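You operate a simulated robot arm through the tools that you are given. There is no shell and no other tool. Be economical: measure what you need, move in short steps, check, and stop when the job is done.

You are at the controls of a simulated two-armed robot. One attempt, no reset.

JOB
Put the small red box on the top of the folding table away on the low grey shelf top. Then take the yellow strip and put it on top of the blue sheets. Then pull the bottom blue drawer open. The order counts.
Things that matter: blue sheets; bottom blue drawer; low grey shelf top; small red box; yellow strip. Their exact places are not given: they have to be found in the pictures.

It is judged by the outcome, as a careful person would: the job done as asked, and still so three seconds after it is handed in. It fails if anything else is knocked over, pushed out of place, dropped, spilled or broken. Flat cloth is picked up by pressing the open fingertips on it (5 to 10 N) and closing them slowly along it; thin cloth reads only 2 to 8 mm in the jaws.

ROBOT AND FRAMES
Two 7-joint arms with two-finger parallel grippers on one trunk, on a base that drives. Base frame: it is fixed to the floor where the robot stands at the start and does not move with it; the origin is under the middle of the robot, x ahead of it, y to its left, z up. Readings come in mm, rad, newtons and seconds.
The left shoulder is at the start at [104, 174, 1097], the right one opposite. With the tool pointing down near the work surface each hand reaches from about 100 to 700 mm from the robot's upright axis, wherever it stands, measured 20 degrees to its own side. Places, roughly: blue sheets (27x21x6 cm) [-2200, -3300, 1700]; bottom blue drawer [4800, -2800, 500]; low grey shelf top [5700, -3100, 200]; yellow strip (4x23x3 cm) [-900, -300, 900]. Payload 3.6 kg a hand.
The tool frame of a hand sits at the grasp point between the pads (the TCP): z along the fingers, y along the line on which they close. The tips reach 30 mm beyond it. The gripper opens to 110 mm. The fingers are 20 mm wide and 10 mm thick; the gripper's body (48 by 112 mm) begins 55 mm behind the TCP.
Orientation is that of the tool frame in the base frame, as a unit quaternion [x, y, z, w]. With the fingers straight down and closing along the base's y, the tool's x points along the base's -x, its y along +y and its z along -z.

CONTROLS
- The arms move only by the tool arm_command. It takes "left_rows", "right_rows" or both (then of equal length, played together; a hand with none holds still); each is a list of rows, each a list of 3 entries, a list of its own where there are three numbers: the turn, a rotation vector about the tool's x, y, z in rad, then the shift along the tool's x, y, z in mm, then the finger opening in mm, from 0 to 110. In form: [[[ax, ay, az], [x, y, z], gripper], ...]. A call has 1 to 20 rows; each row is the pose to reach, as a shift and turn from the pose commanded when the call began, along the tool's axes at that moment. Each row takes 0.2 s and may step no farther than 50 mm and 0.15 rad from the row before; otherwise, or with a gripper value out of range, the whole call is refused. Where a pose cannot be reached the arm comes as near as it can. A force on the tool above 40 N (or 10 N above the force at the start of the call, whichever is more), or a blocked arm, ends the call early, and 0.2 s more pass. Each finger travels about 153 mm/s and halts on what it meets, pressing with about 32 N; the grip force reading is that of the motor and also rises with nothing between the fingers. The clock runs only during rows and for 0.2 s after the last one: add rows that repeat a pose to give the fingers time. It gives the time, the measured TCP pose, the force on the tool (base axes), the opening and the grip force at its end, in the units of the frame above (readings bear some noise), with the torque about the TCP (base axes, N m) and any sound that the robot's microphone picked up, and new pictures: "pictures" is both (left out), scene, wrist or none (wrist: the cameras of the hands that moved).
- Cameras (640 x 400 px; columns grow to the right, rows downward): "scene" is now at [127, -78.6, 1252.8]; the picture's right is [-0.99, -0.11, 0.00], its down [-0.08, 0.75, -0.66] and it looks along [0.07, -0.66, -0.75] (base axes); focal length 214 px, centre (320, 200). "left" rides on the left gripper at [72, -17, -103] in its tool frame; the picture's right is [0.23, 0.97, 0.00], its down [-0.76, 0.18, -0.62] and it looks along [-0.61, 0.14, 0.78] (tool axes); focal length 222 px, centre (320, 200). "right" rides on the right gripper at [72, 17, -104] in its tool frame; the picture's right is [-0.23, 0.97, 0.00], its down [-0.76, -0.18, -0.62] and it looks along [-0.61, -0.14, 0.78] (tool axes); focal length 222 px, centre (320, 200).
- raise_lower(by): slides the trunk up (or, below 0, down) by that many mm; the arms and the scene camera ride with it, the base frame stays. It gives what a move gives, with no picture.
- steer(legs): drives the robot by 1 to 6 legs, each [ahead, left, turn to the left] in mm, mm and rad, along the robot's own axes; the way and the turn of a leg run together, so that a leg with both is an arc; at most 1500 mm and 3.142 rad a leg. The arms and the cameras ride along, it lands a little off, and it stops where it bumps. It gives what a move gives, and a new picture of the scene camera.
- turn_head(pan, tilt): turns the head with the scene camera to pan (to the left, within 1.501 rad either way) and tilt (down, from -0.506 to 1.204), counted from straight ahead of the robot. It gives what a move gives, and a new picture of the scene camera.
- point_at(camera, pixels): for up to 12 pixels [column, row] of the newest picture of that camera ("zoom" is the newest enlarged one), the place [x, y, z] in the base frame of the surface seen there, good to about 3 mm. It takes no simulated time.
- zoom(camera, box): a new picture of the part [left, top, right, bottom] of that camera's present view, enlarged. It takes no simulated time.
- close_job(): hands the job in; it is judged then, once.

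Keep the steps short. Do not move on a guess: measure, check each grasp and each placing, and mend mistakes. In all there are 110 turns and 260 pictures (those below and enlarged ones count). Leave the grippers open and the arms clear of the work at the hand-in unless told otherwise, and finish with a single line.

The tools are called after ">>>" as name(argument=value, ...) on one line, values as JSON. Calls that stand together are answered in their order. arm_command: Moves the arms, as the interface text tells. Its arguments: {"type":"object","properties":{"left_rows":{"type":"array","items":{"type":"array"}},"right_rows":{"type":"array","items":{"type":"array"}},"pictures":{"type":"string","enum":["both","scene","wrist","none"]}},"required":[]} The other tools are called the same way: raise_lower (by) slides the trunk up or down; steer (legs) drives the base; turn_head (pan, tilt) turns the head that bears the scene camera; point_at (camera, pixels) gives the place of the surface under pixels of a picture; zoom (camera, box) takes an enlarged picture of a part of a camera's view; close_job () hands the job in.

At the start:

```text
t: 0.0
left_tool_pos: [347.8, -33.4, 1110.5]
left_tcp_rot: [0.0, 1.0, 0.0, 0.0]
left_wrist_force: [-27.5, 49.8, -1.3]
left_torque: [-4.61, -2.55, -0.36]
left_gripper_width: 110.1
left_grip_force: 0.0
right_tool_pos: [396.0, -409.2, 1119.0]
right_tcp_rot: [0.0, 1.0, 0.0, 0.0]
right_wrist_force: [0.3, -0.4, -0.1]
right_torque: [0.02, 0.0, -0.03]
right_gripper_width: 110.0
right_grip_force: 0.0
trunk travel left (down, up): [-215.0, 548.0]
robot x, y, heading: [1.8, -1.5, 0.0]
head pan, tilt: [-1.459, 0.85]
```

scene: 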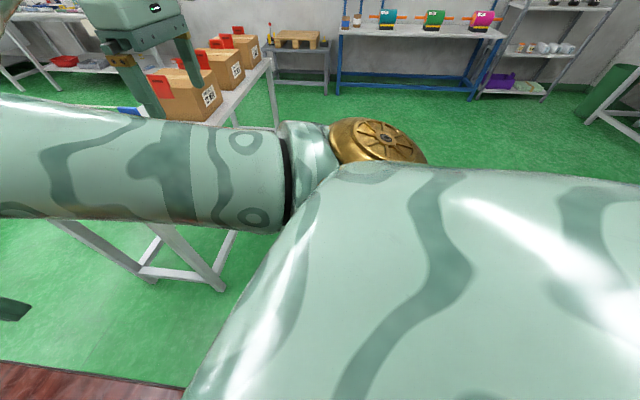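
right: 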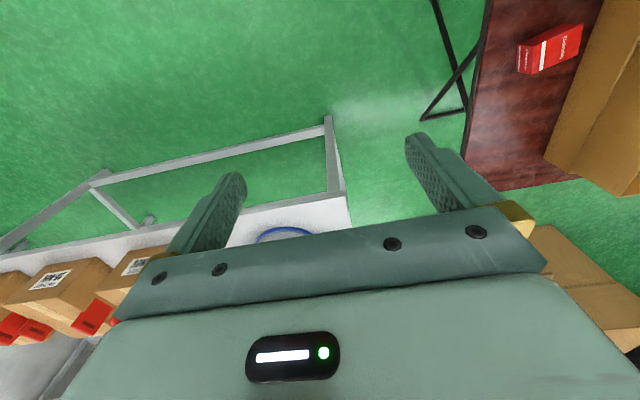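
left: 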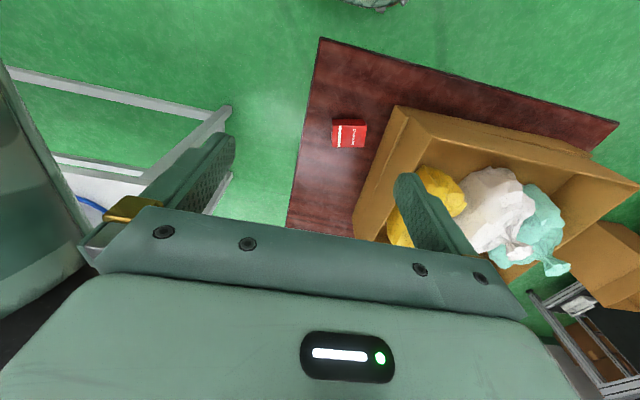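

The left hand reads about 57 N at rest, so it may be touching something. I'll turn the head to look ahead before I move anything.

>>> turn_head(pan=0, tilt=0.7)

>>> point_at(camera="left", pixels=[[342, 133], [358, 133], [350, 122], [322, 40], [617, 122], [290, 225], [400, 110], [365, 235]])

```text
t: 1.6
left_tool_pos: [346.8, -33.7, 1110.0]
left_tcp_rot: [0.0, 1.0, 0.0, 0.0]
left_wrist_force: [-5.5, 21.9, 0.4]
left_torque: [-2.05, -0.48, 0.24]
left_gripper_width: 110.1
left_grip_force: 0.1
right_tool_pos: [396.1, -410.4, 1118.5]
right_tcp_rot: [0.001, 1.0, 0.0, 0.0]
right_wrist_force: [-0.5, 0.5, 0.2]
right_torque: [0.03, -0.01, 0.02]
right_gripper_width: 110.0
right_grip_force: 0.1
trunk travel left (down, up): [-215.0, 548.0]
robot x, y, heading: [-1.9, 2.2, 0.002]
head pan, tilt: [0.0, 0.7]
```

scene: 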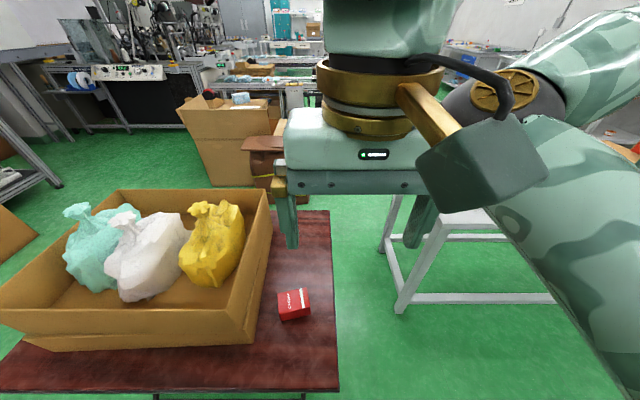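

```text
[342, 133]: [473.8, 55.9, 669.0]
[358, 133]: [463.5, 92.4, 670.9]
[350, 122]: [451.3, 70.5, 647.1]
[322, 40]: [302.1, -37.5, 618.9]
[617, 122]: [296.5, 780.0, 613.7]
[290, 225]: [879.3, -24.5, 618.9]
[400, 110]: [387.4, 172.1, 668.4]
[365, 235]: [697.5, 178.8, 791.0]
```

The left hand's camera block is pressing on the right forearm, with the force pointing to +y. I'll move the left hand to +y in small steps to free it.

>>> arm_command(left_rows=[[[0, 0, 0], [0, 20, 0], 110], [[0, 0, 0], [0, 45, 0], 110], [[0, 0, 0], [0, 75, 0], 110], [[0, 0, 0], [0, 108, 0], 110], [[0, 0, 0], [0, 108, 0], 110]])

>>> zoom(camera="left", box=[200, 50, 400, 175])

```text
t: 2.8
left_tool_pos: [350.6, 54.9, 1110.2]
left_tcp_rot: [-0.002, 1.0, -0.003, 0.001]
left_wrist_force: [-0.1, -0.9, 0.5]
left_torque: [-0.04, -0.01, 0.01]
left_gripper_width: 110.0
left_grip_force: 0.0
left hand out of reach, approached as far as the arm can: row 4, 5
right_tool_pos: [397.4, -408.7, 1117.7]
right_tcp_rot: [0.001, 1.0, 0.0, 0.0]
right_wrist_force: [0.4, 0.1, 0.6]
right_torque: [0.01, -0.03, 0.0]
right_gripper_width: 109.7
right_grip_force: 0.1
trunk travel left (down, up): [-215.0, 548.0]
robot x, y, heading: [-0.6, 1.5, -0.0]
head pan, tilt: [0.0, 0.7]
```

scene: 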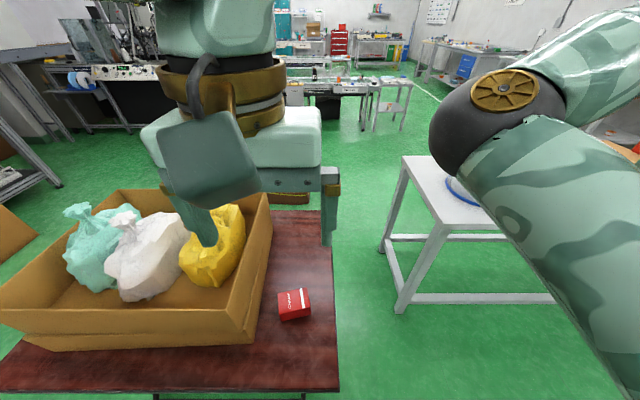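
left: 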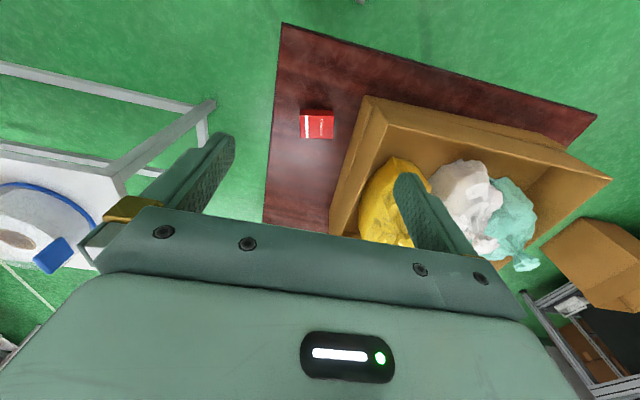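

```text
3.20 times, centred on (300, 112) of left
```

zoom: 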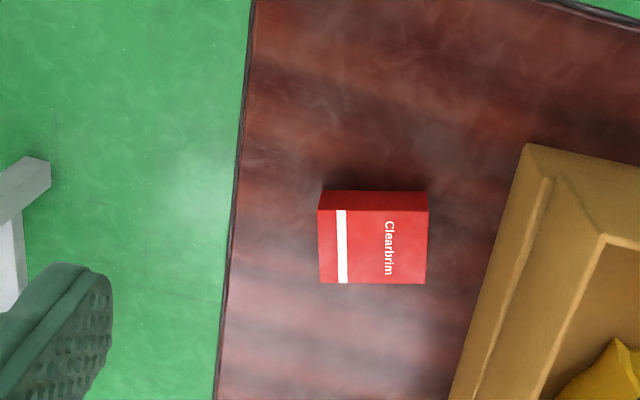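

The left hand is free now. Next I'll measure the box corners and the carton edges in the enlarged view.

>>> point_at(camera="zoom", pixels=[[323, 215], [424, 215], [323, 278], [422, 278], [372, 245], [322, 195], [424, 195], [526, 150], [490, 280], [240, 200]])

>>> point_at(camera="scene", pixels=[[268, 192], [253, 345], [280, 293], [306, 291], [295, 312], [310, 318], [330, 212], [338, 390]])

```text
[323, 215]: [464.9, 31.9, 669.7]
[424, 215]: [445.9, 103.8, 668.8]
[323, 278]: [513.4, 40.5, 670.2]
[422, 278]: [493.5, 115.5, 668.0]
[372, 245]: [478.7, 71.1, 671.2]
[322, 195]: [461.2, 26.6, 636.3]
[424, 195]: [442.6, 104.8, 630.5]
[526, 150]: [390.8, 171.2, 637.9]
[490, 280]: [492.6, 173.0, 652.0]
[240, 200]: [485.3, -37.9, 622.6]
```

```text
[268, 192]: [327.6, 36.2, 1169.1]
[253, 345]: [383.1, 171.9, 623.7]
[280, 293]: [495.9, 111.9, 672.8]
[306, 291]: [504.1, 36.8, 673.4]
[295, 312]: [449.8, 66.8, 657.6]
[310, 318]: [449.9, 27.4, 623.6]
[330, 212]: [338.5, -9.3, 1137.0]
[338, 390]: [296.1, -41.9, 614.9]
```

The box top is at about (479, 72, 670). It measures about 78 x 54 x 50 mm, with the long side turned about 13° from y. The carton wall is at y≈172. I'll bring the left hand over the box, yaw it 13°, and come down to just above it.

>>> arm_command(left_rows=[[[0, 0, -0.1], [-43, 6, 10], 110], [[0, 0, -0.2], [-86, 12, 20], 110], [[0, 0, -0.23], [-128, 17, 40], 110], [[0, 0, -0.23], [-128, 17, 90], 110], [[0, 0, -0.23], [-128, 17, 140], 110], [[0, 0, -0.23], [-128, 17, 190], 110], [[0, 0, -0.23], [-128, 17, 240], 110], [[0, 0, -0.23], [-128, 17, 290], 110], [[0, 0, -0.23], [-128, 17, 340], 110], [[0, 0, -0.23], [-128, 17, 370], 110], [[0, 0, -0.23], [-128, 17, 370], 110]])

```text
t: 5.2
left_tool_pos: [477.2, 68.9, 741.1]
left_tcp_rot: [-0.115, 0.993, 0.0, 0.0]
left_wrist_force: [0.3, 0.3, -0.6]
left_torque: [-0.02, 0.0, 0.0]
left_gripper_width: 110.2
left_grip_force: 0.1
right_tool_pos: [396.6, -410.9, 1117.7]
right_tcp_rot: [0.001, 1.0, 0.0, 0.001]
right_wrist_force: [-0.6, -0.1, -0.2]
right_torque: [-0.01, -0.01, 0.0]
right_gripper_width: 109.8
right_grip_force: 0.1
trunk travel left (down, up): [-215.0, 548.0]
robot x, y, heading: [-2.6, 0.1, -0.001]
head pan, tilt: [0.0, 0.7]
```

scene: 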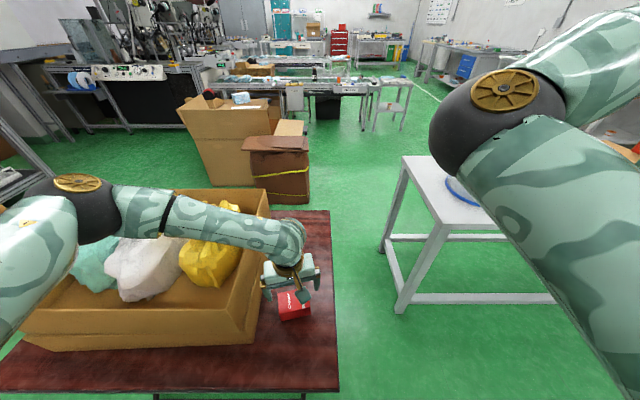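
left: 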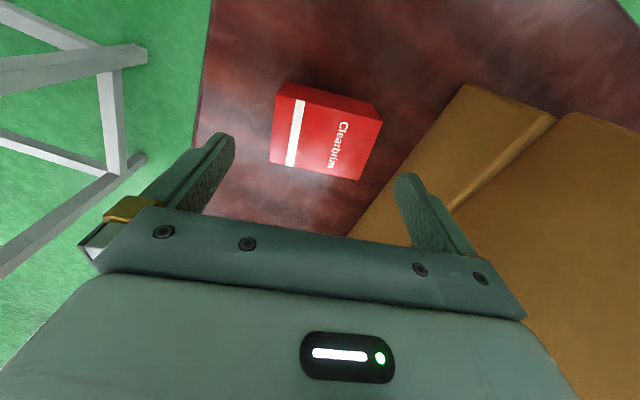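

The hand is above the box. Before lowering, I'll re-measure the box corners, the carton's near edge, and the clearance between the forearm and the bags.

>>> point_at(camera="left", pixels=[[278, 98], [372, 123], [273, 160], [360, 177], [318, 138], [470, 90], [355, 232]])

>>> point_at(camera="scene", pixels=[[225, 207], [215, 250], [220, 225], [150, 255], [160, 240], [265, 195], [250, 235], [235, 272]])

```text
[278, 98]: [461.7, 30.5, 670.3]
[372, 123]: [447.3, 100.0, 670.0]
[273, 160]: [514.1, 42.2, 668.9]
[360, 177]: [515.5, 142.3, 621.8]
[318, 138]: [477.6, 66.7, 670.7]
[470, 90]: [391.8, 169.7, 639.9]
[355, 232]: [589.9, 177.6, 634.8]
```

```text
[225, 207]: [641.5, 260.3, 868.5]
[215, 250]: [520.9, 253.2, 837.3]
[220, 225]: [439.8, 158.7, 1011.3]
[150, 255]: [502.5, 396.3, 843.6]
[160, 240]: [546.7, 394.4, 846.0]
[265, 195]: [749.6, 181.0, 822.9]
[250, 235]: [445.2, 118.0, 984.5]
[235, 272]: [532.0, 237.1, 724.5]
```

The wrist will come down another 83 mm, so I'll check the bags and carton below the forearm line.

>>> point_at(camera="scene", pixels=[[130, 228], [180, 233], [205, 240], [100, 240], [130, 198], [200, 282], [205, 262], [140, 298], [140, 275], [85, 265], [85, 285], [245, 300]])

```text
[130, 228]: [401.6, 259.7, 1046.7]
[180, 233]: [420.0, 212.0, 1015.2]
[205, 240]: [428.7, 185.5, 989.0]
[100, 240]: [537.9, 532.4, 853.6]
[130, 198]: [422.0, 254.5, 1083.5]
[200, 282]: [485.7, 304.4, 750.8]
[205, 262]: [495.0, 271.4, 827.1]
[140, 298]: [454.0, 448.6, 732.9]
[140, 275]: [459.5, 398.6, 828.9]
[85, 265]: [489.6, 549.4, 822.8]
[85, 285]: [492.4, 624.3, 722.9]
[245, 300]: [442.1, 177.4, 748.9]
```

The forearm will clear the bags and carton by more than 50 mm. I'll correct the hand by 4 mm and lower to TCP z≈659, which puts the tips about 9 mm above the table.

>>> arm_command(left_rows=[[[0, 0, 0], [-2, 4, 10], 110], [[0, 0, 0], [-2, 4, 40], 110], [[0, 0, 0], [-2, 4, 65], 110], [[0, 0, 0], [-2, 4, 81], 110], [[0, 0, 0], [-2, 4, 81], 110]])

```text
t: 6.4
left_tool_pos: [478.4, 75.1, 659.0]
left_tcp_rot: [-0.114, 0.993, -0.001, 0.001]
left_wrist_force: [0.0, 0.8, 0.2]
left_torque: [0.02, 0.01, -0.02]
left_gripper_width: 110.1
left_grip_force: 0.0
right_tool_pos: [395.7, -409.6, 1118.3]
right_tcp_rot: [0.001, 1.0, -0.001, -0.001]
right_wrist_force: [0.4, -0.2, 0.2]
right_torque: [-0.01, -0.01, 0.01]
right_gripper_width: 109.8
right_grip_force: 0.0
trunk travel left (down, up): [-215.0, 548.0]
robot x, y, heading: [0.5, 2.8, -0.004]
head pan, tilt: [0.0, 0.7]
```

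scene: 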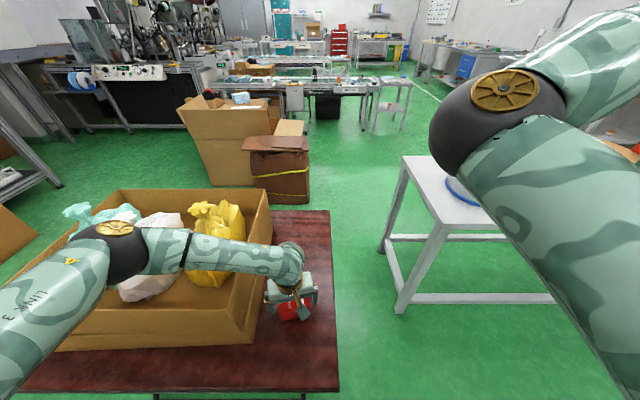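
left: 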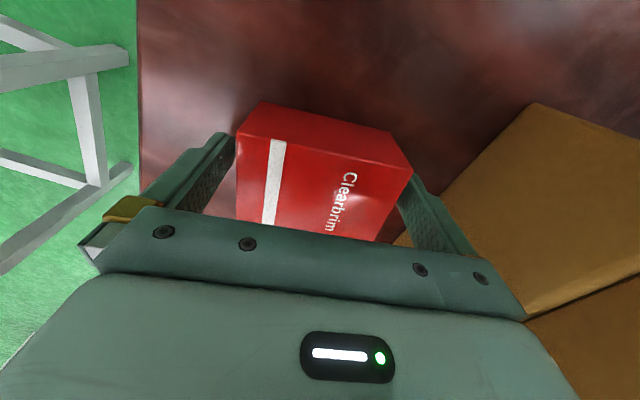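

The box sits between the fingers with no contact force. Now I'll close on it.

>>> arm_command(left_rows=[[[0, 0, 0], [0, 0, 0], 90], [[0, 0, 0], [0, 0, 0], 75], [[0, 0, 0], [0, 0, 0], 65], [[0, 0, 0], [0, 0, 0], 65]], pictures="wrist")

```text
t: 7.4
left_tool_pos: [479.2, 75.3, 660.0]
left_tcp_rot: [-0.115, 0.993, 0.0, 0.0]
left_wrist_force: [-0.3, 0.2, 0.2]
left_torque: [-0.03, -0.01, -0.03]
left_gripper_width: 84.5
left_grip_force: 32.0
right_tool_pos: [396.7, -409.7, 1118.7]
right_tcp_rot: [0.001, 1.0, 0.0, 0.0]
right_wrist_force: [-0.7, -0.9, 0.3]
right_torque: [0.01, 0.01, 0.0]
right_gripper_width: 109.9
right_grip_force: 0.1
trunk travel left (down, up): [-215.0, 548.0]
robot x, y, heading: [2.9, -2.1, 0.003]
head pan, tilt: [0.0, 0.7]
```

left: 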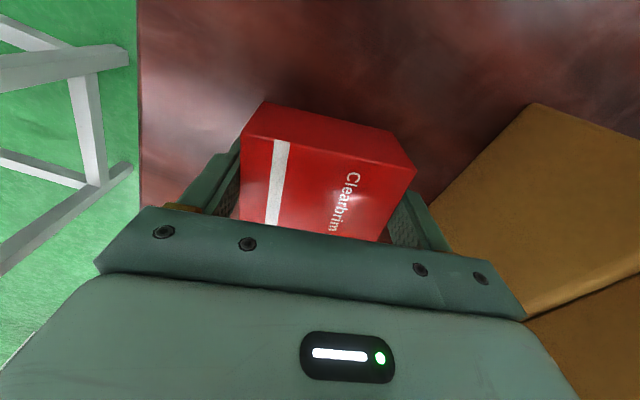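

It holds: 84.5 mm opening at 32 N. I'll lift straight up until it's above the carton.

>>> arm_command(left_rows=[[[0, 0, 0], [0, 0, -20], 65], [[0, 0, 0], [0, 0, -60], 65], [[0, 0, 0], [0, 0, -110], 65], [[0, 0, 0], [0, 0, -160], 65], [[0, 0, 0], [0, 0, -210], 65], [[0, 0, 0], [0, 0, -260], 65], [[0, 0, 0], [0, 0, -310], 65], [[0, 0, 0], [0, 0, -350], 65], [[0, 0, 0], [0, 0, -350], 65]])

>>> turn_head(pan=-0.5, tilt=0.3)

```text
t: 9.4
left_tool_pos: [479.6, 75.2, 1007.8]
left_tcp_rot: [-0.115, 0.993, 0.0, -0.001]
left_wrist_force: [-0.4, 0.5, -0.1]
left_torque: [-0.01, 0.0, 0.0]
left_gripper_width: 84.5
left_grip_force: 31.6
right_tool_pos: [396.2, -409.4, 1118.3]
right_tcp_rot: [0.001, 1.0, 0.0, -0.001]
right_wrist_force: [-1.1, 0.0, 1.2]
right_torque: [-0.03, -0.01, 0.03]
right_gripper_width: 110.0
right_grip_force: 0.1
trunk travel left (down, up): [-215.0, 548.0]
robot x, y, heading: [-1.1, 1.6, -0.002]
head pan, tilt: [0.0, 0.7]
```

scene: 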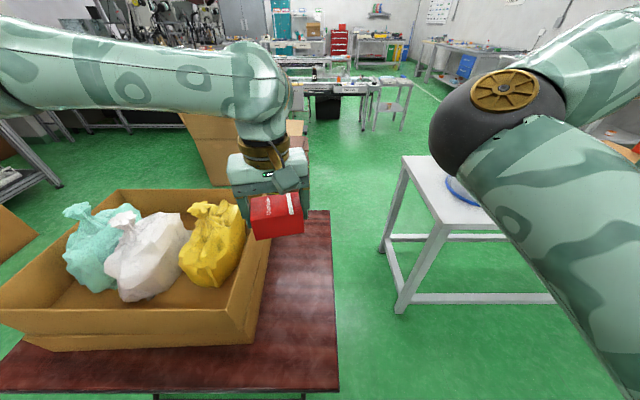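
left: 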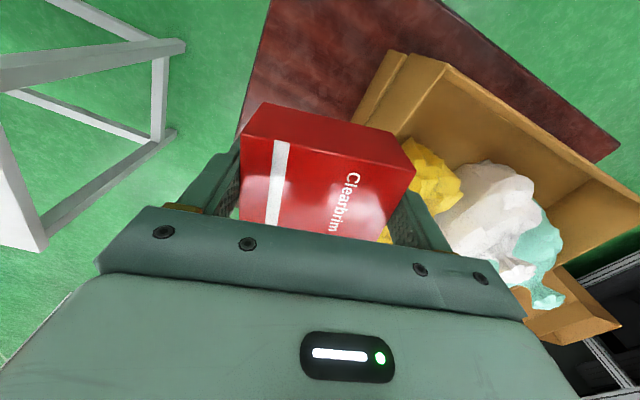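

```text
t: 10.3
left_tool_pos: [479.3, 75.1, 1008.7]
left_tcp_rot: [-0.115, 0.993, 0.0, 0.0]
left_wrist_force: [0.1, -0.7, -0.6]
left_torque: [0.03, -0.03, -0.02]
left_gripper_width: 84.5
left_grip_force: 31.5
right_tool_pos: [395.2, -409.5, 1119.1]
right_tcp_rot: [0.001, 1.0, 0.0, 0.0]
right_wrist_force: [-0.3, 0.2, -0.4]
right_torque: [-0.02, -0.05, 0.02]
right_gripper_width: 110.3
right_grip_force: 0.1
trunk travel left (down, up): [-215.0, 548.0]
robot x, y, heading: [-1.0, 2.1, 0.004]
head pan, tilt: [-0.499, 0.3]
```

scene: 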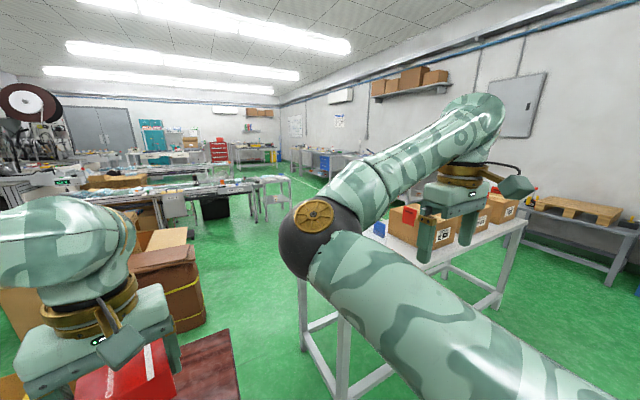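

The box is in hand. I'll zoom on the region near (325,160), where the blue drawer cabinet and the shelf should be.

>>> zoom(camera="scene", box=[230, 110, 390, 210])

>>> point_at(camera="scene", pixels=[[325, 162], [260, 152], [270, 185], [282, 165], [262, 215], [240, 300], [300, 270], [318, 375], [498, 300], [450, 290], [300, 185], [215, 205]])

```text
4.00 times, centred on (310, 160) of scene
```

zoom: 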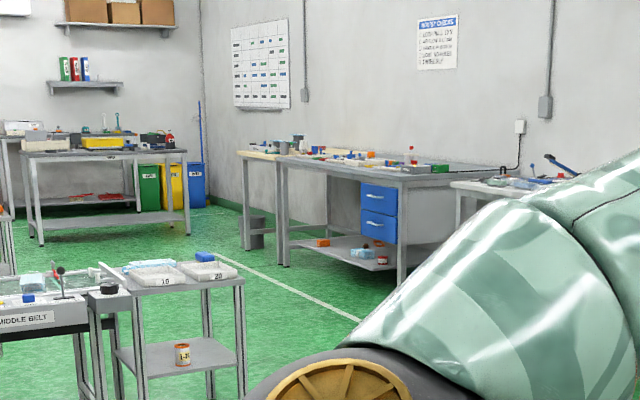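

```text
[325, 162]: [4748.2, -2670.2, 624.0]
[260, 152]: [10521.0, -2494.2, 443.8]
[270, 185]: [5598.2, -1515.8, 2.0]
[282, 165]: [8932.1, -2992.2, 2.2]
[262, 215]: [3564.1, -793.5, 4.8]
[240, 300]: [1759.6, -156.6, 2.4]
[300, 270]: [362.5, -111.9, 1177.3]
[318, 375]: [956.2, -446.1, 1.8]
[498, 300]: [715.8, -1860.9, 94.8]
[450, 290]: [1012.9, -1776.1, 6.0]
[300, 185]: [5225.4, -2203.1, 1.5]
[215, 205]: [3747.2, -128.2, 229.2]
```

In the enlarged view I see a workbench with two blue drawers and a low grey shelf underneath. I'll measure both.

>>> point_at(camera="zoom", pixels=[[345, 245], [300, 238], [385, 265], [321, 243], [363, 250], [378, 230], [378, 223], [365, 235], [395, 240], [401, 280], [288, 260], [460, 190]])

```text
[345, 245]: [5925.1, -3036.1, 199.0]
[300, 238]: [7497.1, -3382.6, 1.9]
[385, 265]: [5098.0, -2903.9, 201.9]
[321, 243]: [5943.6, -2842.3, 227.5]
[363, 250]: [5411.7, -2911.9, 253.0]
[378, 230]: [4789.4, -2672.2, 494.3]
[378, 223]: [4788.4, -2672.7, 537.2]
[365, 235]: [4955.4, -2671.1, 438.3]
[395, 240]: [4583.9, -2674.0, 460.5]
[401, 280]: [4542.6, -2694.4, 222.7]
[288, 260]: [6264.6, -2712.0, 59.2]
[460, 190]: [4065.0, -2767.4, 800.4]
```

The shelf is the lower deck of the bench: z≈200, front y≈-2700, x from about 5000 to 6200. The bottom drawer front is at y≈-2672. Now I need a driving map, so I'll look right, left and behind.

>>> turn_head(pan=-1.0, tilt=0.45)

>>> turn_head(pan=-1.5, tilt=0.35)

>>> turn_head(pan=1.2, tilt=0.4)

```text
t: 11.2
left_tool_pos: [479.1, 75.9, 1008.2]
left_tcp_rot: [-0.115, 0.993, 0.0, 0.0]
left_wrist_force: [0.1, 0.9, -0.5]
left_torque: [0.0, -0.03, 0.03]
left_gripper_width: 84.6
left_grip_force: 31.9
right_tool_pos: [396.9, -410.3, 1119.9]
right_tcp_rot: [0.001, 1.0, 0.0, 0.0]
right_wrist_force: [0.0, -0.6, -0.1]
right_torque: [0.02, 0.0, -0.02]
right_gripper_width: 109.9
right_grip_force: 0.0
trunk travel left (down, up): [-215.0, 548.0]
robot x, y, heading: [0.7, -3.9, 0.003]
head pan, tilt: [-1.0, 0.45]
```

scene: 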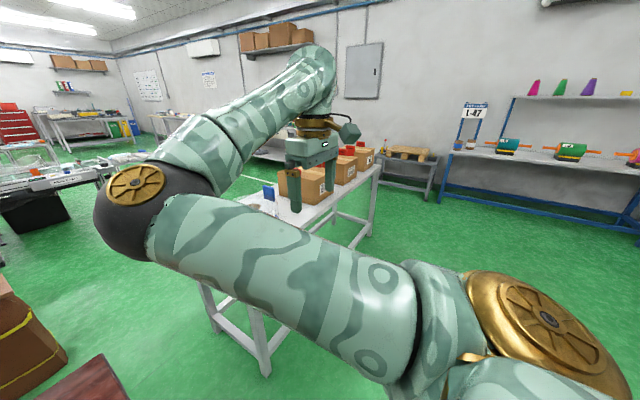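

```text
t: 12.2
left_tool_pos: [478.5, 76.1, 1009.0]
left_tcp_rot: [-0.114, 0.993, 0.0, 0.0]
left_wrist_force: [-0.1, 0.0, -0.8]
left_torque: [0.03, 0.0, 0.02]
left_gripper_width: 84.3
left_grip_force: 31.7
right_tool_pos: [396.0, -409.3, 1118.5]
right_tcp_rot: [0.001, 1.0, 0.0, 0.0]
right_wrist_force: [0.0, 0.0, -0.2]
right_torque: [0.0, 0.02, 0.0]
right_gripper_width: 109.8
right_grip_force: 0.0
trunk travel left (down, up): [-215.0, 548.0]
robot x, y, heading: [-1.1, -1.3, 0.002]
head pan, tilt: [-1.499, 0.351]
```

scene: 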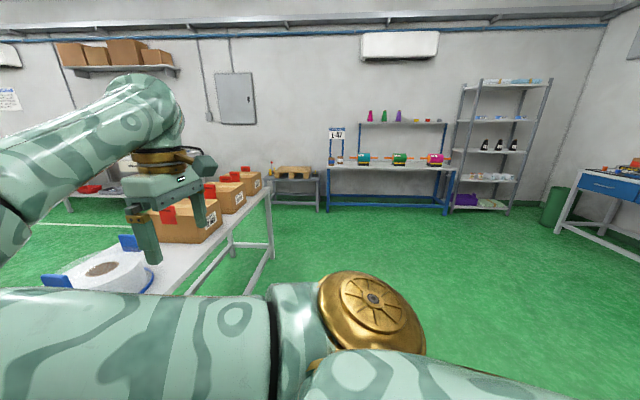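

```text
t: 14.6
left_tool_pos: [478.6, 75.1, 1008.8]
left_tcp_rot: [-0.115, 0.993, -0.001, 0.0]
left_wrist_force: [-0.3, 0.1, -0.8]
left_torque: [0.0, 0.0, -0.02]
left_gripper_width: 84.7
left_grip_force: 32.4
right_tool_pos: [395.7, -409.4, 1118.0]
right_tcp_rot: [0.001, 1.0, 0.0, 0.0]
right_wrist_force: [-0.4, -0.7, -0.3]
right_torque: [0.02, 0.0, 0.03]
right_gripper_width: 110.2
right_grip_force: 0.1
trunk travel left (down, up): [-215.0, 548.0]
robot x, y, heading: [-2.9, 1.5, 0.004]
head pan, tilt: [1.201, 0.4]
```

scene: 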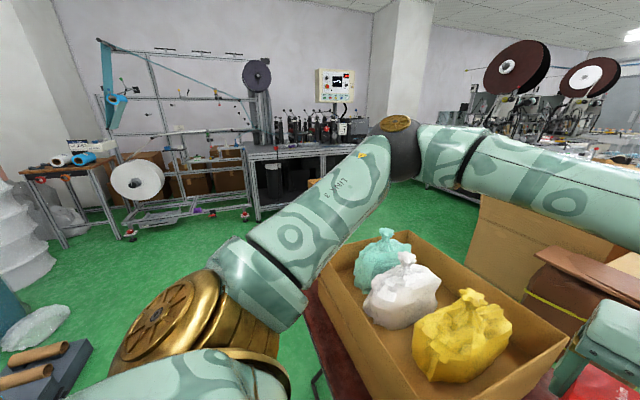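

The route runs to the right. I'll look that way again and measure the white table's corners and the floor around it.

>>> turn_head(pan=-1.15, tilt=0.5)

```text
t: 16.7
left_tool_pos: [478.4, 75.3, 1007.7]
left_tcp_rot: [-0.115, 0.993, 0.0, -0.001]
left_wrist_force: [0.3, -0.2, -1.0]
left_torque: [-0.02, 0.0, -0.01]
left_gripper_width: 84.5
left_grip_force: 31.8
right_tool_pos: [395.9, -409.7, 1119.8]
right_tcp_rot: [0.001, 1.0, 0.0, -0.001]
right_wrist_force: [-0.6, 0.1, 0.0]
right_torque: [0.0, 0.01, 0.0]
right_gripper_width: 110.0
right_grip_force: 0.0
trunk travel left (down, up): [-215.0, 548.0]
robot x, y, heading: [-0.4, -0.2, 0.0]
head pan, tilt: [-1.15, 0.499]
```

scene: 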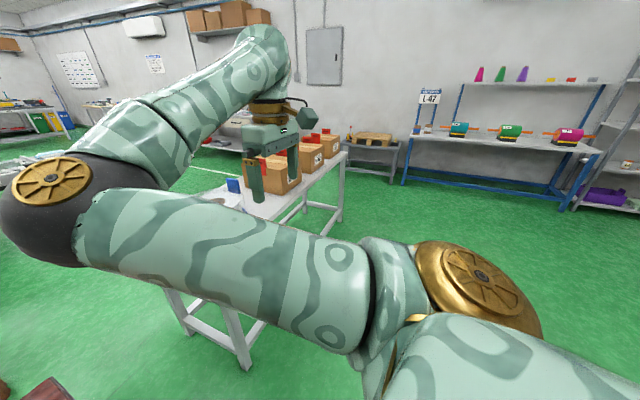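

>>> point_at(camera="scene", pixels=[[346, 153], [342, 222], [298, 195], [246, 368], [188, 332], [322, 160], [370, 178], [405, 185], [570, 208], [60, 385], [240, 205], [388, 230]])

```text
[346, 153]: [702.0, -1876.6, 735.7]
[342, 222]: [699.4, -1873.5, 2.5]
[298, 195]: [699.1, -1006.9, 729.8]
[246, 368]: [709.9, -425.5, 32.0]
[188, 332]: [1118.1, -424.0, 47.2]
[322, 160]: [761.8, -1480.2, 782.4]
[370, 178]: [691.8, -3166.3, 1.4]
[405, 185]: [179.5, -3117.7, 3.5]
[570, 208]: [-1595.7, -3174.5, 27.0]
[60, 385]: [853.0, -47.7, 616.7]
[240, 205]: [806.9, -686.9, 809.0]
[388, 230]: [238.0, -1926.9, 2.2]
```

The white table spans x 700–1130 and y -425 to -1875, and the wall benches start at y≈-3120. The corridor at y≈-2450 is free, so I'll strafe right along x=0 with both hands staying at x<560.

>>> steer(legs=[[0, -1200, 0], [0, -1200, 0]])

>>> turn_head(pan=0, tilt=0.35)

```text
t: 28.5
left_tool_pos: [484.1, -2334.8, 1008.4]
left_tcp_rot: [-0.116, 0.993, -0.001, 0.0]
left_wrist_force: [0.2, 0.5, -0.9]
left_torque: [0.02, 0.0, -0.03]
left_gripper_width: 84.3
left_grip_force: 31.7
right_tool_pos: [401.7, -2818.6, 1118.9]
right_tcp_rot: [-0.001, 1.0, 0.001, 0.0]
right_wrist_force: [0.1, 0.2, -0.4]
right_torque: [-0.03, 0.01, -0.02]
right_gripper_width: 110.0
right_grip_force: 0.1
trunk travel left (down, up): [-215.0, 548.0]
robot x, y, heading: [2.5, -2411.2, 0.002]
head pan, tilt: [-1.15, 0.499]
```

scene: 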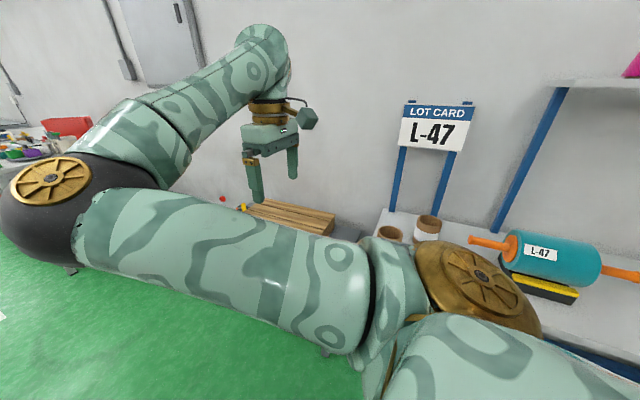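

```text
t: 29.9
left_tool_pos: [483.3, -2332.7, 1008.7]
left_tcp_rot: [-0.117, 0.993, 0.0, 0.0]
left_wrist_force: [0.2, -0.5, 0.1]
left_torque: [0.01, 0.0, 0.01]
left_gripper_width: 84.7
left_grip_force: 32.2
right_tool_pos: [400.8, -2818.8, 1118.6]
right_tcp_rot: [0.0, 1.0, 0.001, 0.0]
right_wrist_force: [-0.3, -0.1, -0.6]
right_torque: [-0.02, -0.02, 0.01]
right_gripper_width: 109.9
right_grip_force: 0.0
trunk travel left (down, up): [-215.0, 548.0]
robot x, y, heading: [4.6, -2406.0, 0.001]
head pan, tilt: [0.0, 0.351]
```

scene: 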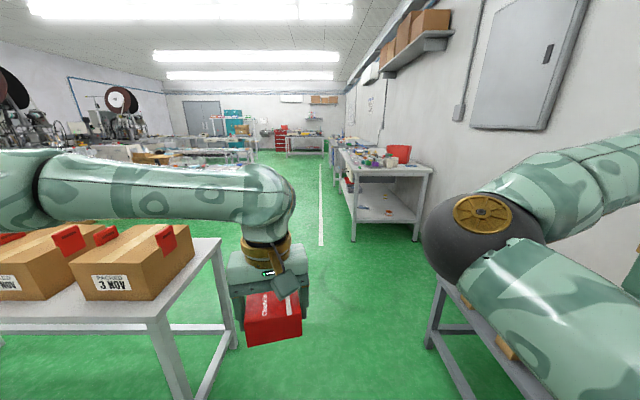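

The way ahead is open. I'll measure the obstacles: the table corner on the left at (230,345), the pallet table leg at (430,345), and the bench ahead at (354,240).

>>> point_at(camera="scene", pixels=[[232, 345], [430, 345], [354, 238], [332, 160], [345, 165], [290, 155], [325, 155], [322, 240], [440, 310], [210, 160], [250, 165], [180, 395]])

```text
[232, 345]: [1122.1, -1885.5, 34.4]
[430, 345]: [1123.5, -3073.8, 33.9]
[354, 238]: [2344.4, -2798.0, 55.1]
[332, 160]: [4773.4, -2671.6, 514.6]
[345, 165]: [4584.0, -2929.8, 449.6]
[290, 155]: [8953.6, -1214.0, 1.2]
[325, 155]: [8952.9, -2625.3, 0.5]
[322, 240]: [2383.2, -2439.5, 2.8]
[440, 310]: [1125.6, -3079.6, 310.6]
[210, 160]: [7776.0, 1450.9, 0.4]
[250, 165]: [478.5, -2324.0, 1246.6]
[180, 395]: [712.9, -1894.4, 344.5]
```

Route: straight to x≈1500, drift left to y≈-2100, then on to x≈5650. I'll do the first part and check.

>>> steer(legs=[[1400, 0, 0], [700, 320, 0], [1000, 0, 0]])

```text
t: 45.7
left_tool_pos: [3654.0, -2001.8, 1009.1]
left_tcp_rot: [-0.114, 0.993, 0.001, -0.001]
left_wrist_force: [0.1, 1.0, -0.3]
left_torque: [0.0, 0.0, -0.02]
left_gripper_width: 84.6
left_grip_force: 31.7
right_tool_pos: [3570.0, -2487.7, 1118.7]
right_tcp_rot: [0.001, 1.0, 0.001, -0.001]
right_wrist_force: [0.1, -0.6, 0.7]
right_torque: [0.0, 0.02, 0.0]
right_gripper_width: 110.2
right_grip_force: 0.0
trunk travel left (down, up): [-215.0, 548.0]
robot x, y, heading: [3176.2, -2073.9, 0.005]
head pan, tilt: [0.0, 0.351]
```

scene: 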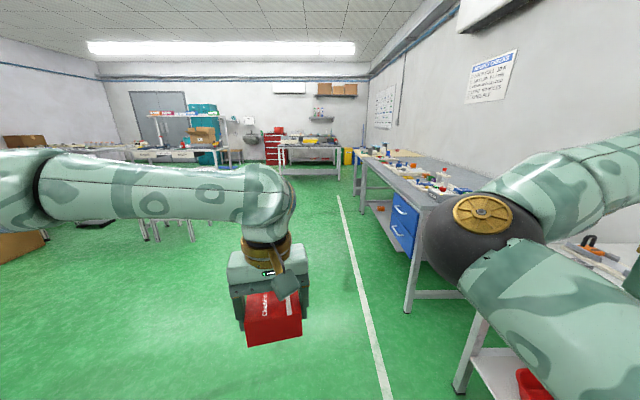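

The path is clear. I'll go on to about (5550, -1950), where turning to face the bench is safe, and then turn right.

>>> steer(legs=[[1200, 60, 0], [1180, 60, 0], [0, 0, -1.5708]])

>>> turn_head(pan=0, tilt=0.6)

```text
t: 61.2
left_tool_pos: [5641.1, -2399.2, 1008.5]
left_tcp_rot: [0.607, 0.794, 0.0, 0.0]
left_wrist_force: [-0.3, 0.2, -1.3]
left_torque: [0.03, -0.01, -0.01]
left_gripper_width: 84.0
left_grip_force: 31.9
right_tool_pos: [5153.8, -2334.9, 1119.0]
right_tcp_rot: [0.695, 0.719, -0.001, 0.0]
right_wrist_force: [0.2, 1.1, 0.3]
right_torque: [-0.02, 0.05, 0.02]
right_gripper_width: 109.9
right_grip_force: 0.1
trunk travel left (down, up): [-215.0, 548.0]
robot x, y, heading: [5546.1, -1924.4, -1.535]
head pan, tilt: [0.0, 0.351]
```

scene: 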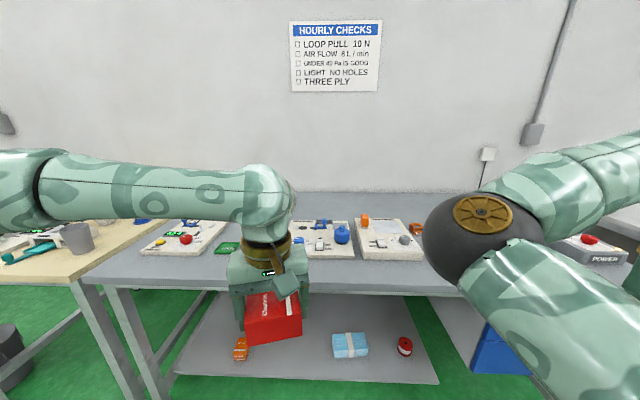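

```text
t: 62.0
left_tool_pos: [5641.2, -2399.2, 1008.6]
left_tcp_rot: [0.607, 0.795, 0.0, 0.001]
left_wrist_force: [-0.9, -0.1, -0.5]
left_torque: [0.04, -0.01, 0.01]
left_gripper_width: 84.5
left_grip_force: 31.8
right_tool_pos: [5153.5, -2334.2, 1118.9]
right_tcp_rot: [0.695, 0.719, 0.0, 0.001]
right_wrist_force: [-0.8, 0.3, 1.1]
right_torque: [-0.01, 0.0, 0.03]
right_gripper_width: 110.2
right_grip_force: 0.1
trunk travel left (down, up): [-215.0, 548.0]
robot x, y, heading: [5549.3, -1927.8, -1.529]
head pan, tilt: [0.0, 0.6]
```

scene: 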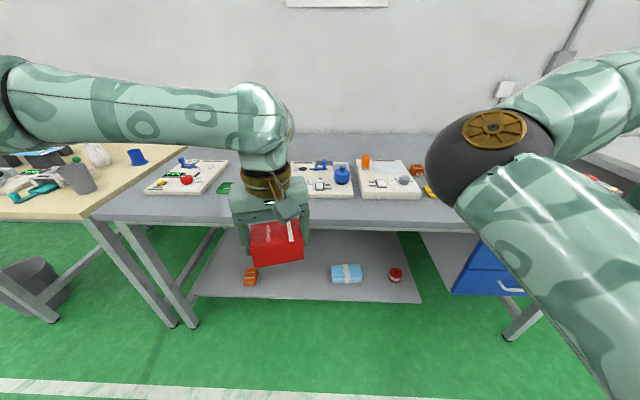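

The bench and lower shelf are in plain view. I'll measure the shelf edges, the items on it, and the bench top edge.

>>> point_at(camera="scene", pixels=[[195, 295], [420, 302], [300, 296], [310, 270], [310, 250], [258, 286], [258, 268], [335, 285], [240, 245], [300, 235], [220, 222], [400, 229]])

>>> zoom(camera="scene", box=[180, 200, 440, 330])

```text
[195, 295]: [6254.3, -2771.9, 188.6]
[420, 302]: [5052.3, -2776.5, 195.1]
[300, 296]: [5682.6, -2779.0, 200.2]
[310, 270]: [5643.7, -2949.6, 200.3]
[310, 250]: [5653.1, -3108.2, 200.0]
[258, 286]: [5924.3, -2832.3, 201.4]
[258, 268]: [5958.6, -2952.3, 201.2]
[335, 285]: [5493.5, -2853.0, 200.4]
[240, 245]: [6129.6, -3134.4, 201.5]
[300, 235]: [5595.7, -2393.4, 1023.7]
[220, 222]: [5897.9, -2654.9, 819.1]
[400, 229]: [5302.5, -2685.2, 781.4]
```

```text
2.46 times, centred on (310, 265) of scene
```

zoom: 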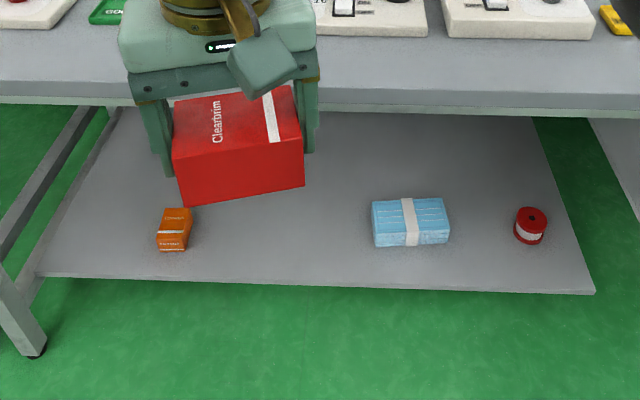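

The shelf top is z≈200 with its front edge at y≈-2772. The bench top's front edge is at y≈-2655 to -2690, z 781–819. There's a free spot at about (5710, -2850), between the orange item (x≈5930) and the blue pack (x≈5430). First I'll raise the right hand and pull it back so it clears the bench when the trunk goes down, and square up the left hand's yaw.

>>> arm_command(right_rows=[[[0, 0, 0], [20, 0, -40], 110], [[0, 0, 0], [40, 0, -80], 110], [[0, 0, 0], [60, 0, -120], 110], [[0, 0, 0], [80, 0, -160], 110], [[0, 0, 0], [80, 0, -200], 110], [[0, 0, 0], [80, 0, -200], 110]], left_rows=[[[0, 0, 0.1], [0, 0, 0], 65], [[0, 0, 0.2], [0, 0, 0], 65], [[0, 0, 0.27], [0, 0, 0], 65], [[0, 0, 0.27], [0, 0, 0], 65], [[0, 0, 0.27], [0, 0, 0], 65], [[0, 0, 0.27], [0, 0, 0], 65]], pictures="scene")

```text
t: 63.4
left_tool_pos: [5641.3, -2399.1, 1007.5]
left_tcp_rot: [0.708, 0.706, 0.001, -0.001]
left_wrist_force: [0.2, -0.2, -0.1]
left_torque: [0.02, 0.0, 0.0]
left_gripper_width: 84.3
left_grip_force: 32.1
right_tool_pos: [5149.9, -2256.5, 1319.4]
right_tcp_rot: [0.695, 0.719, 0.001, -0.001]
right_wrist_force: [0.1, -0.9, 0.3]
right_torque: [0.03, 0.01, -0.01]
right_gripper_width: 110.0
right_grip_force: 0.0
trunk travel left (down, up): [-215.0, 548.0]
robot x, y, heading: [5547.3, -1923.4, -1.531]
head pan, tilt: [0.0, 0.6]
```

scene: 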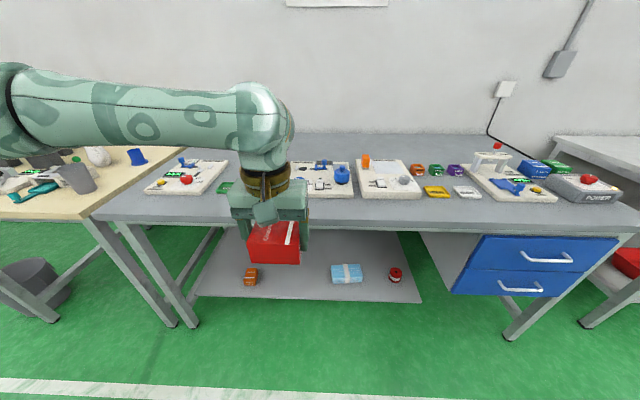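

The right arm is out of the way and the drawers are visible. I'll lower the trunk by 200 mm and note the drawer handle's position.

>>> point_at(camera="scene", pixels=[[500, 288], [540, 291], [520, 290], [500, 282], [540, 284], [520, 262], [455, 292], [560, 297], [470, 270], [585, 268]])

>>> raise_lower(by=-205)

```text
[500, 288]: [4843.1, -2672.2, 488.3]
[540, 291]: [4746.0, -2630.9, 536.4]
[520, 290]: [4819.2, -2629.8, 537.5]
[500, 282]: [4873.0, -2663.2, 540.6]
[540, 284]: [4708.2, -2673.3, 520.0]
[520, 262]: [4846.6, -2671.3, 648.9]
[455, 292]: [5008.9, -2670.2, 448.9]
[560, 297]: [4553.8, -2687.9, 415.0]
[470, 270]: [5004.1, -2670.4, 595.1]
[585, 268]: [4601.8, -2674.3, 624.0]
```

```text
t: 65.6
left_tool_pos: [5640.6, -2398.2, 804.5]
left_tcp_rot: [0.709, 0.705, 0.001, 0.0]
left_wrist_force: [0.6, 0.2, -0.2]
left_torque: [0.01, -0.02, 0.03]
left_gripper_width: 84.6
left_grip_force: 32.1
right_tool_pos: [5151.3, -2311.2, 1093.0]
right_tcp_rot: [0.694, 0.718, 0.037, -0.04]
right_wrist_force: [-0.1, 1.0, 0.6]
right_torque: [-0.01, 0.02, -0.02]
right_gripper_width: 110.0
right_grip_force: 0.1
trunk travel left (down, up): [-10.0, 753.0]
robot x, y, heading: [5548.8, -1924.2, -1.535]
head pan, tilt: [0.0, 0.6]
```

The bottom handle is at about z 537, y -2630, x 4730–4880. Now I'll lower the left hand in front of the bench to z≈300 while reaching a little further out (y≈-2500, still clear of the bench edge at -2655).

>>> arm_command(left_rows=[[[0, 0, 0], [0, 10, 40], 65], [[0, 0, 0], [0, 20, 85], 65], [[0, 0, 0], [-5, 30, 130], 65], [[0, 0, 0], [-10, 40, 175], 65], [[0, 0, 0], [-15, 50, 220], 65], [[0, 0, 0], [-20, 55, 265], 65], [[0, 0, 0], [-30, 60, 310], 65], [[0, 0, 0], [-40, 60, 355], 65], [[0, 0, 0], [-55, 60, 400], 65], [[0, 0, 0], [-70, 60, 445], 65], [[0, 0, 0], [-85, 60, 490], 65], [[0, 0, 0], [-85, 60, 490], 65]])

```text
t: 68.2
left_tool_pos: [5700.7, -2483.4, 313.2]
left_tcp_rot: [0.709, 0.706, 0.0, 0.0]
left_wrist_force: [-0.2, -0.3, -1.2]
left_torque: [-0.02, 0.02, -0.04]
left_gripper_width: 84.4
left_grip_force: 31.9
right_tool_pos: [5152.3, -2313.1, 1093.2]
right_tcp_rot: [0.694, 0.718, 0.038, -0.041]
right_wrist_force: [0.4, 0.5, -0.2]
right_torque: [0.01, 0.0, -0.01]
right_gripper_width: 110.0
right_grip_force: 0.1
trunk travel left (down, up): [-10.0, 753.0]
robot x, y, heading: [5548.1, -1927.8, -1.535]
head pan, tilt: [0.0, 0.6]
```

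scene: 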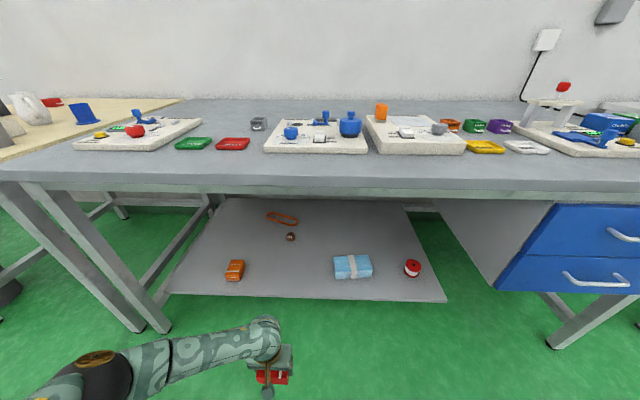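
left: 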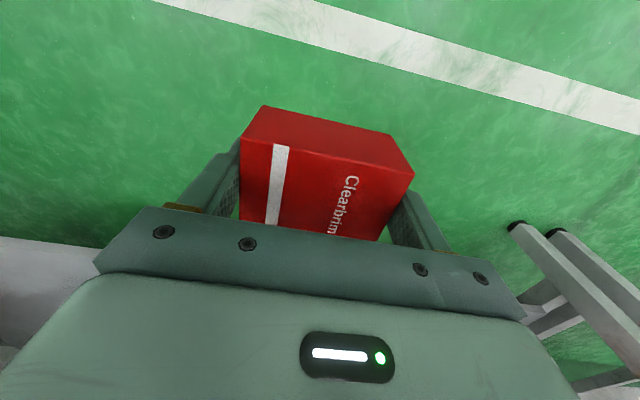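

The hand is low. I'll check the arm's profile (elbow, wrist) and the objects near the target before driving in.

>>> point_at(camera="scene", pixels=[[95, 365], [130, 360], [180, 350], [230, 335], [268, 325], [290, 238], [282, 218], [232, 272], [352, 268], [300, 296], [145, 325], [155, 185]])

```text
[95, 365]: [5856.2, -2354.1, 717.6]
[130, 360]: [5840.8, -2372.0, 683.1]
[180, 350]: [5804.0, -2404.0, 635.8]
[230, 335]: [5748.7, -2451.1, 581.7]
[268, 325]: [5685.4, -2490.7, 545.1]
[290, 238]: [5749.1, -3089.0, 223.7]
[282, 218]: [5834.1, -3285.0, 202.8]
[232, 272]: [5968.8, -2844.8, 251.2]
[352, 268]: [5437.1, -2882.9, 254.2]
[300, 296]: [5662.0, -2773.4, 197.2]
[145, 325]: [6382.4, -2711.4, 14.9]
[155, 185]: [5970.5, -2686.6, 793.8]
```

Wrist top is 545 and elbow top 718, against the bench underside at about 780. I'll lower another 48 mm and reach 40 mm further, for more clearance under the bench edge.

>>> arm_command(left_rows=[[[0, 0, 0], [-20, 5, 24], 65], [[0, 0, 0], [-40, 10, 48], 65], [[0, 0, 0], [-40, 10, 48], 65]], pictures="scene")

```text
t: 69.0
left_tool_pos: [5712.3, -2524.2, 263.7]
left_tcp_rot: [0.708, 0.706, 0.0, -0.001]
left_wrist_force: [0.4, -0.3, -0.7]
left_torque: [0.01, 0.01, 0.03]
left_gripper_width: 84.6
left_grip_force: 32.4
right_tool_pos: [5151.6, -2312.8, 1093.2]
right_tcp_rot: [0.693, 0.719, 0.038, -0.04]
right_wrist_force: [-0.6, 0.4, -0.7]
right_torque: [-0.01, 0.02, 0.0]
right_gripper_width: 110.1
right_grip_force: 0.2
trunk travel left (down, up): [-10.0, 753.0]
robot x, y, heading: [5545.0, -1922.7, -1.53]
head pan, tilt: [0.0, 0.6]
```

scene: 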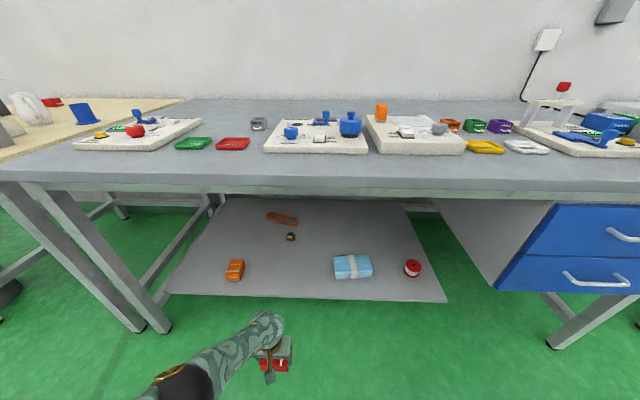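

The elbow is now lower and behind. I'll drive ahead 318 mm, which takes the box over the shelf at y≈-2842 with its bottom about 25 mm above the shelf.

>>> steer(legs=[[318, 0, 0]])

>>> zoom(camera="left", box=[0, 0, 640, 400])

```text
t: 71.1
left_tool_pos: [5723.5, -2835.1, 263.9]
left_tcp_rot: [0.708, 0.706, 0.0, 0.0]
left_wrist_force: [0.4, -0.3, -1.0]
left_torque: [-0.01, 0.03, 0.02]
left_gripper_width: 84.6
left_grip_force: 31.8
right_tool_pos: [5162.9, -2622.7, 1092.6]
right_tcp_rot: [0.694, 0.718, 0.039, -0.041]
right_wrist_force: [-0.1, 0.1, 0.1]
right_torque: [0.01, 0.0, -0.01]
right_gripper_width: 110.1
right_grip_force: 0.0
trunk travel left (down, up): [-10.0, 753.0]
robot x, y, heading: [5560.3, -2232.1, -1.537]
head pan, tilt: [0.0, 0.6]
```

scene: 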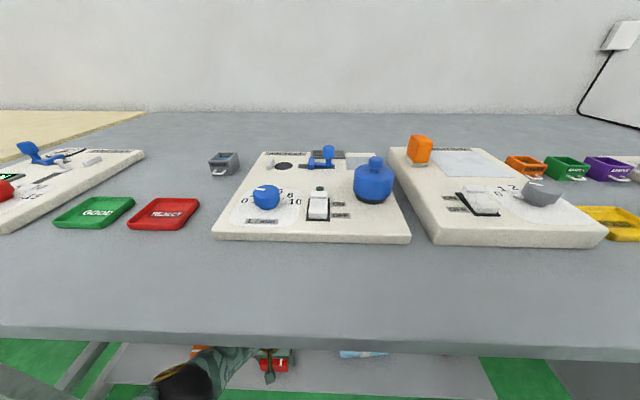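

```text
1.00 times, centred on (320, 200) of left (not enlarged: the box is as wide or as high as the picture)
```

zoom: 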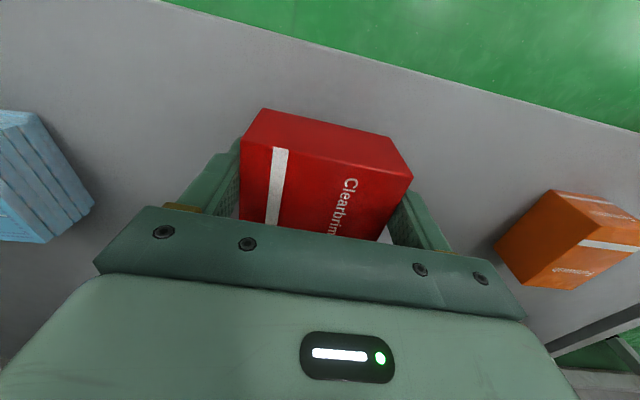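

The box is over the shelf with room on both sides. I'll lower it gently to touch.

>>> arm_command(left_rows=[[[0, 0, 0], [0, 0, 12], 65], [[0, 0, 0], [0, 0, 19], 65], [[0, 0, 0], [0, 0, 22], 65], [[0, 0, 0], [0, 0, 24], 65], [[0, 0, 0], [0, 0, 24], 65]], pictures="wrist")

```text
t: 72.3
left_tool_pos: [5725.0, -2827.6, 257.6]
left_tcp_rot: [0.708, 0.706, 0.0, 0.0]
left_wrist_force: [0.3, -0.3, -0.4]
left_torque: [0.02, 0.01, -0.02]
left_gripper_width: 84.6
left_grip_force: 31.6
left hand out of reach, approached as far as the arm can: row 1, 2, 3, 4, 5
right_tool_pos: [5162.1, -2621.2, 1093.8]
right_tcp_rot: [0.694, 0.718, 0.038, -0.041]
right_wrist_force: [0.4, -0.2, 0.5]
right_torque: [-0.01, -0.01, -0.01]
right_gripper_width: 110.1
right_grip_force: 0.0
trunk travel left (down, up): [-10.0, 753.0]
robot x, y, heading: [5555.5, -2228.7, -1.533]
head pan, tilt: [0.0, 0.6]
```

left: 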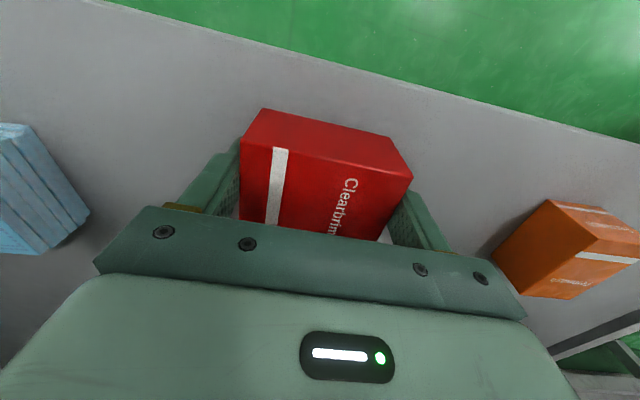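

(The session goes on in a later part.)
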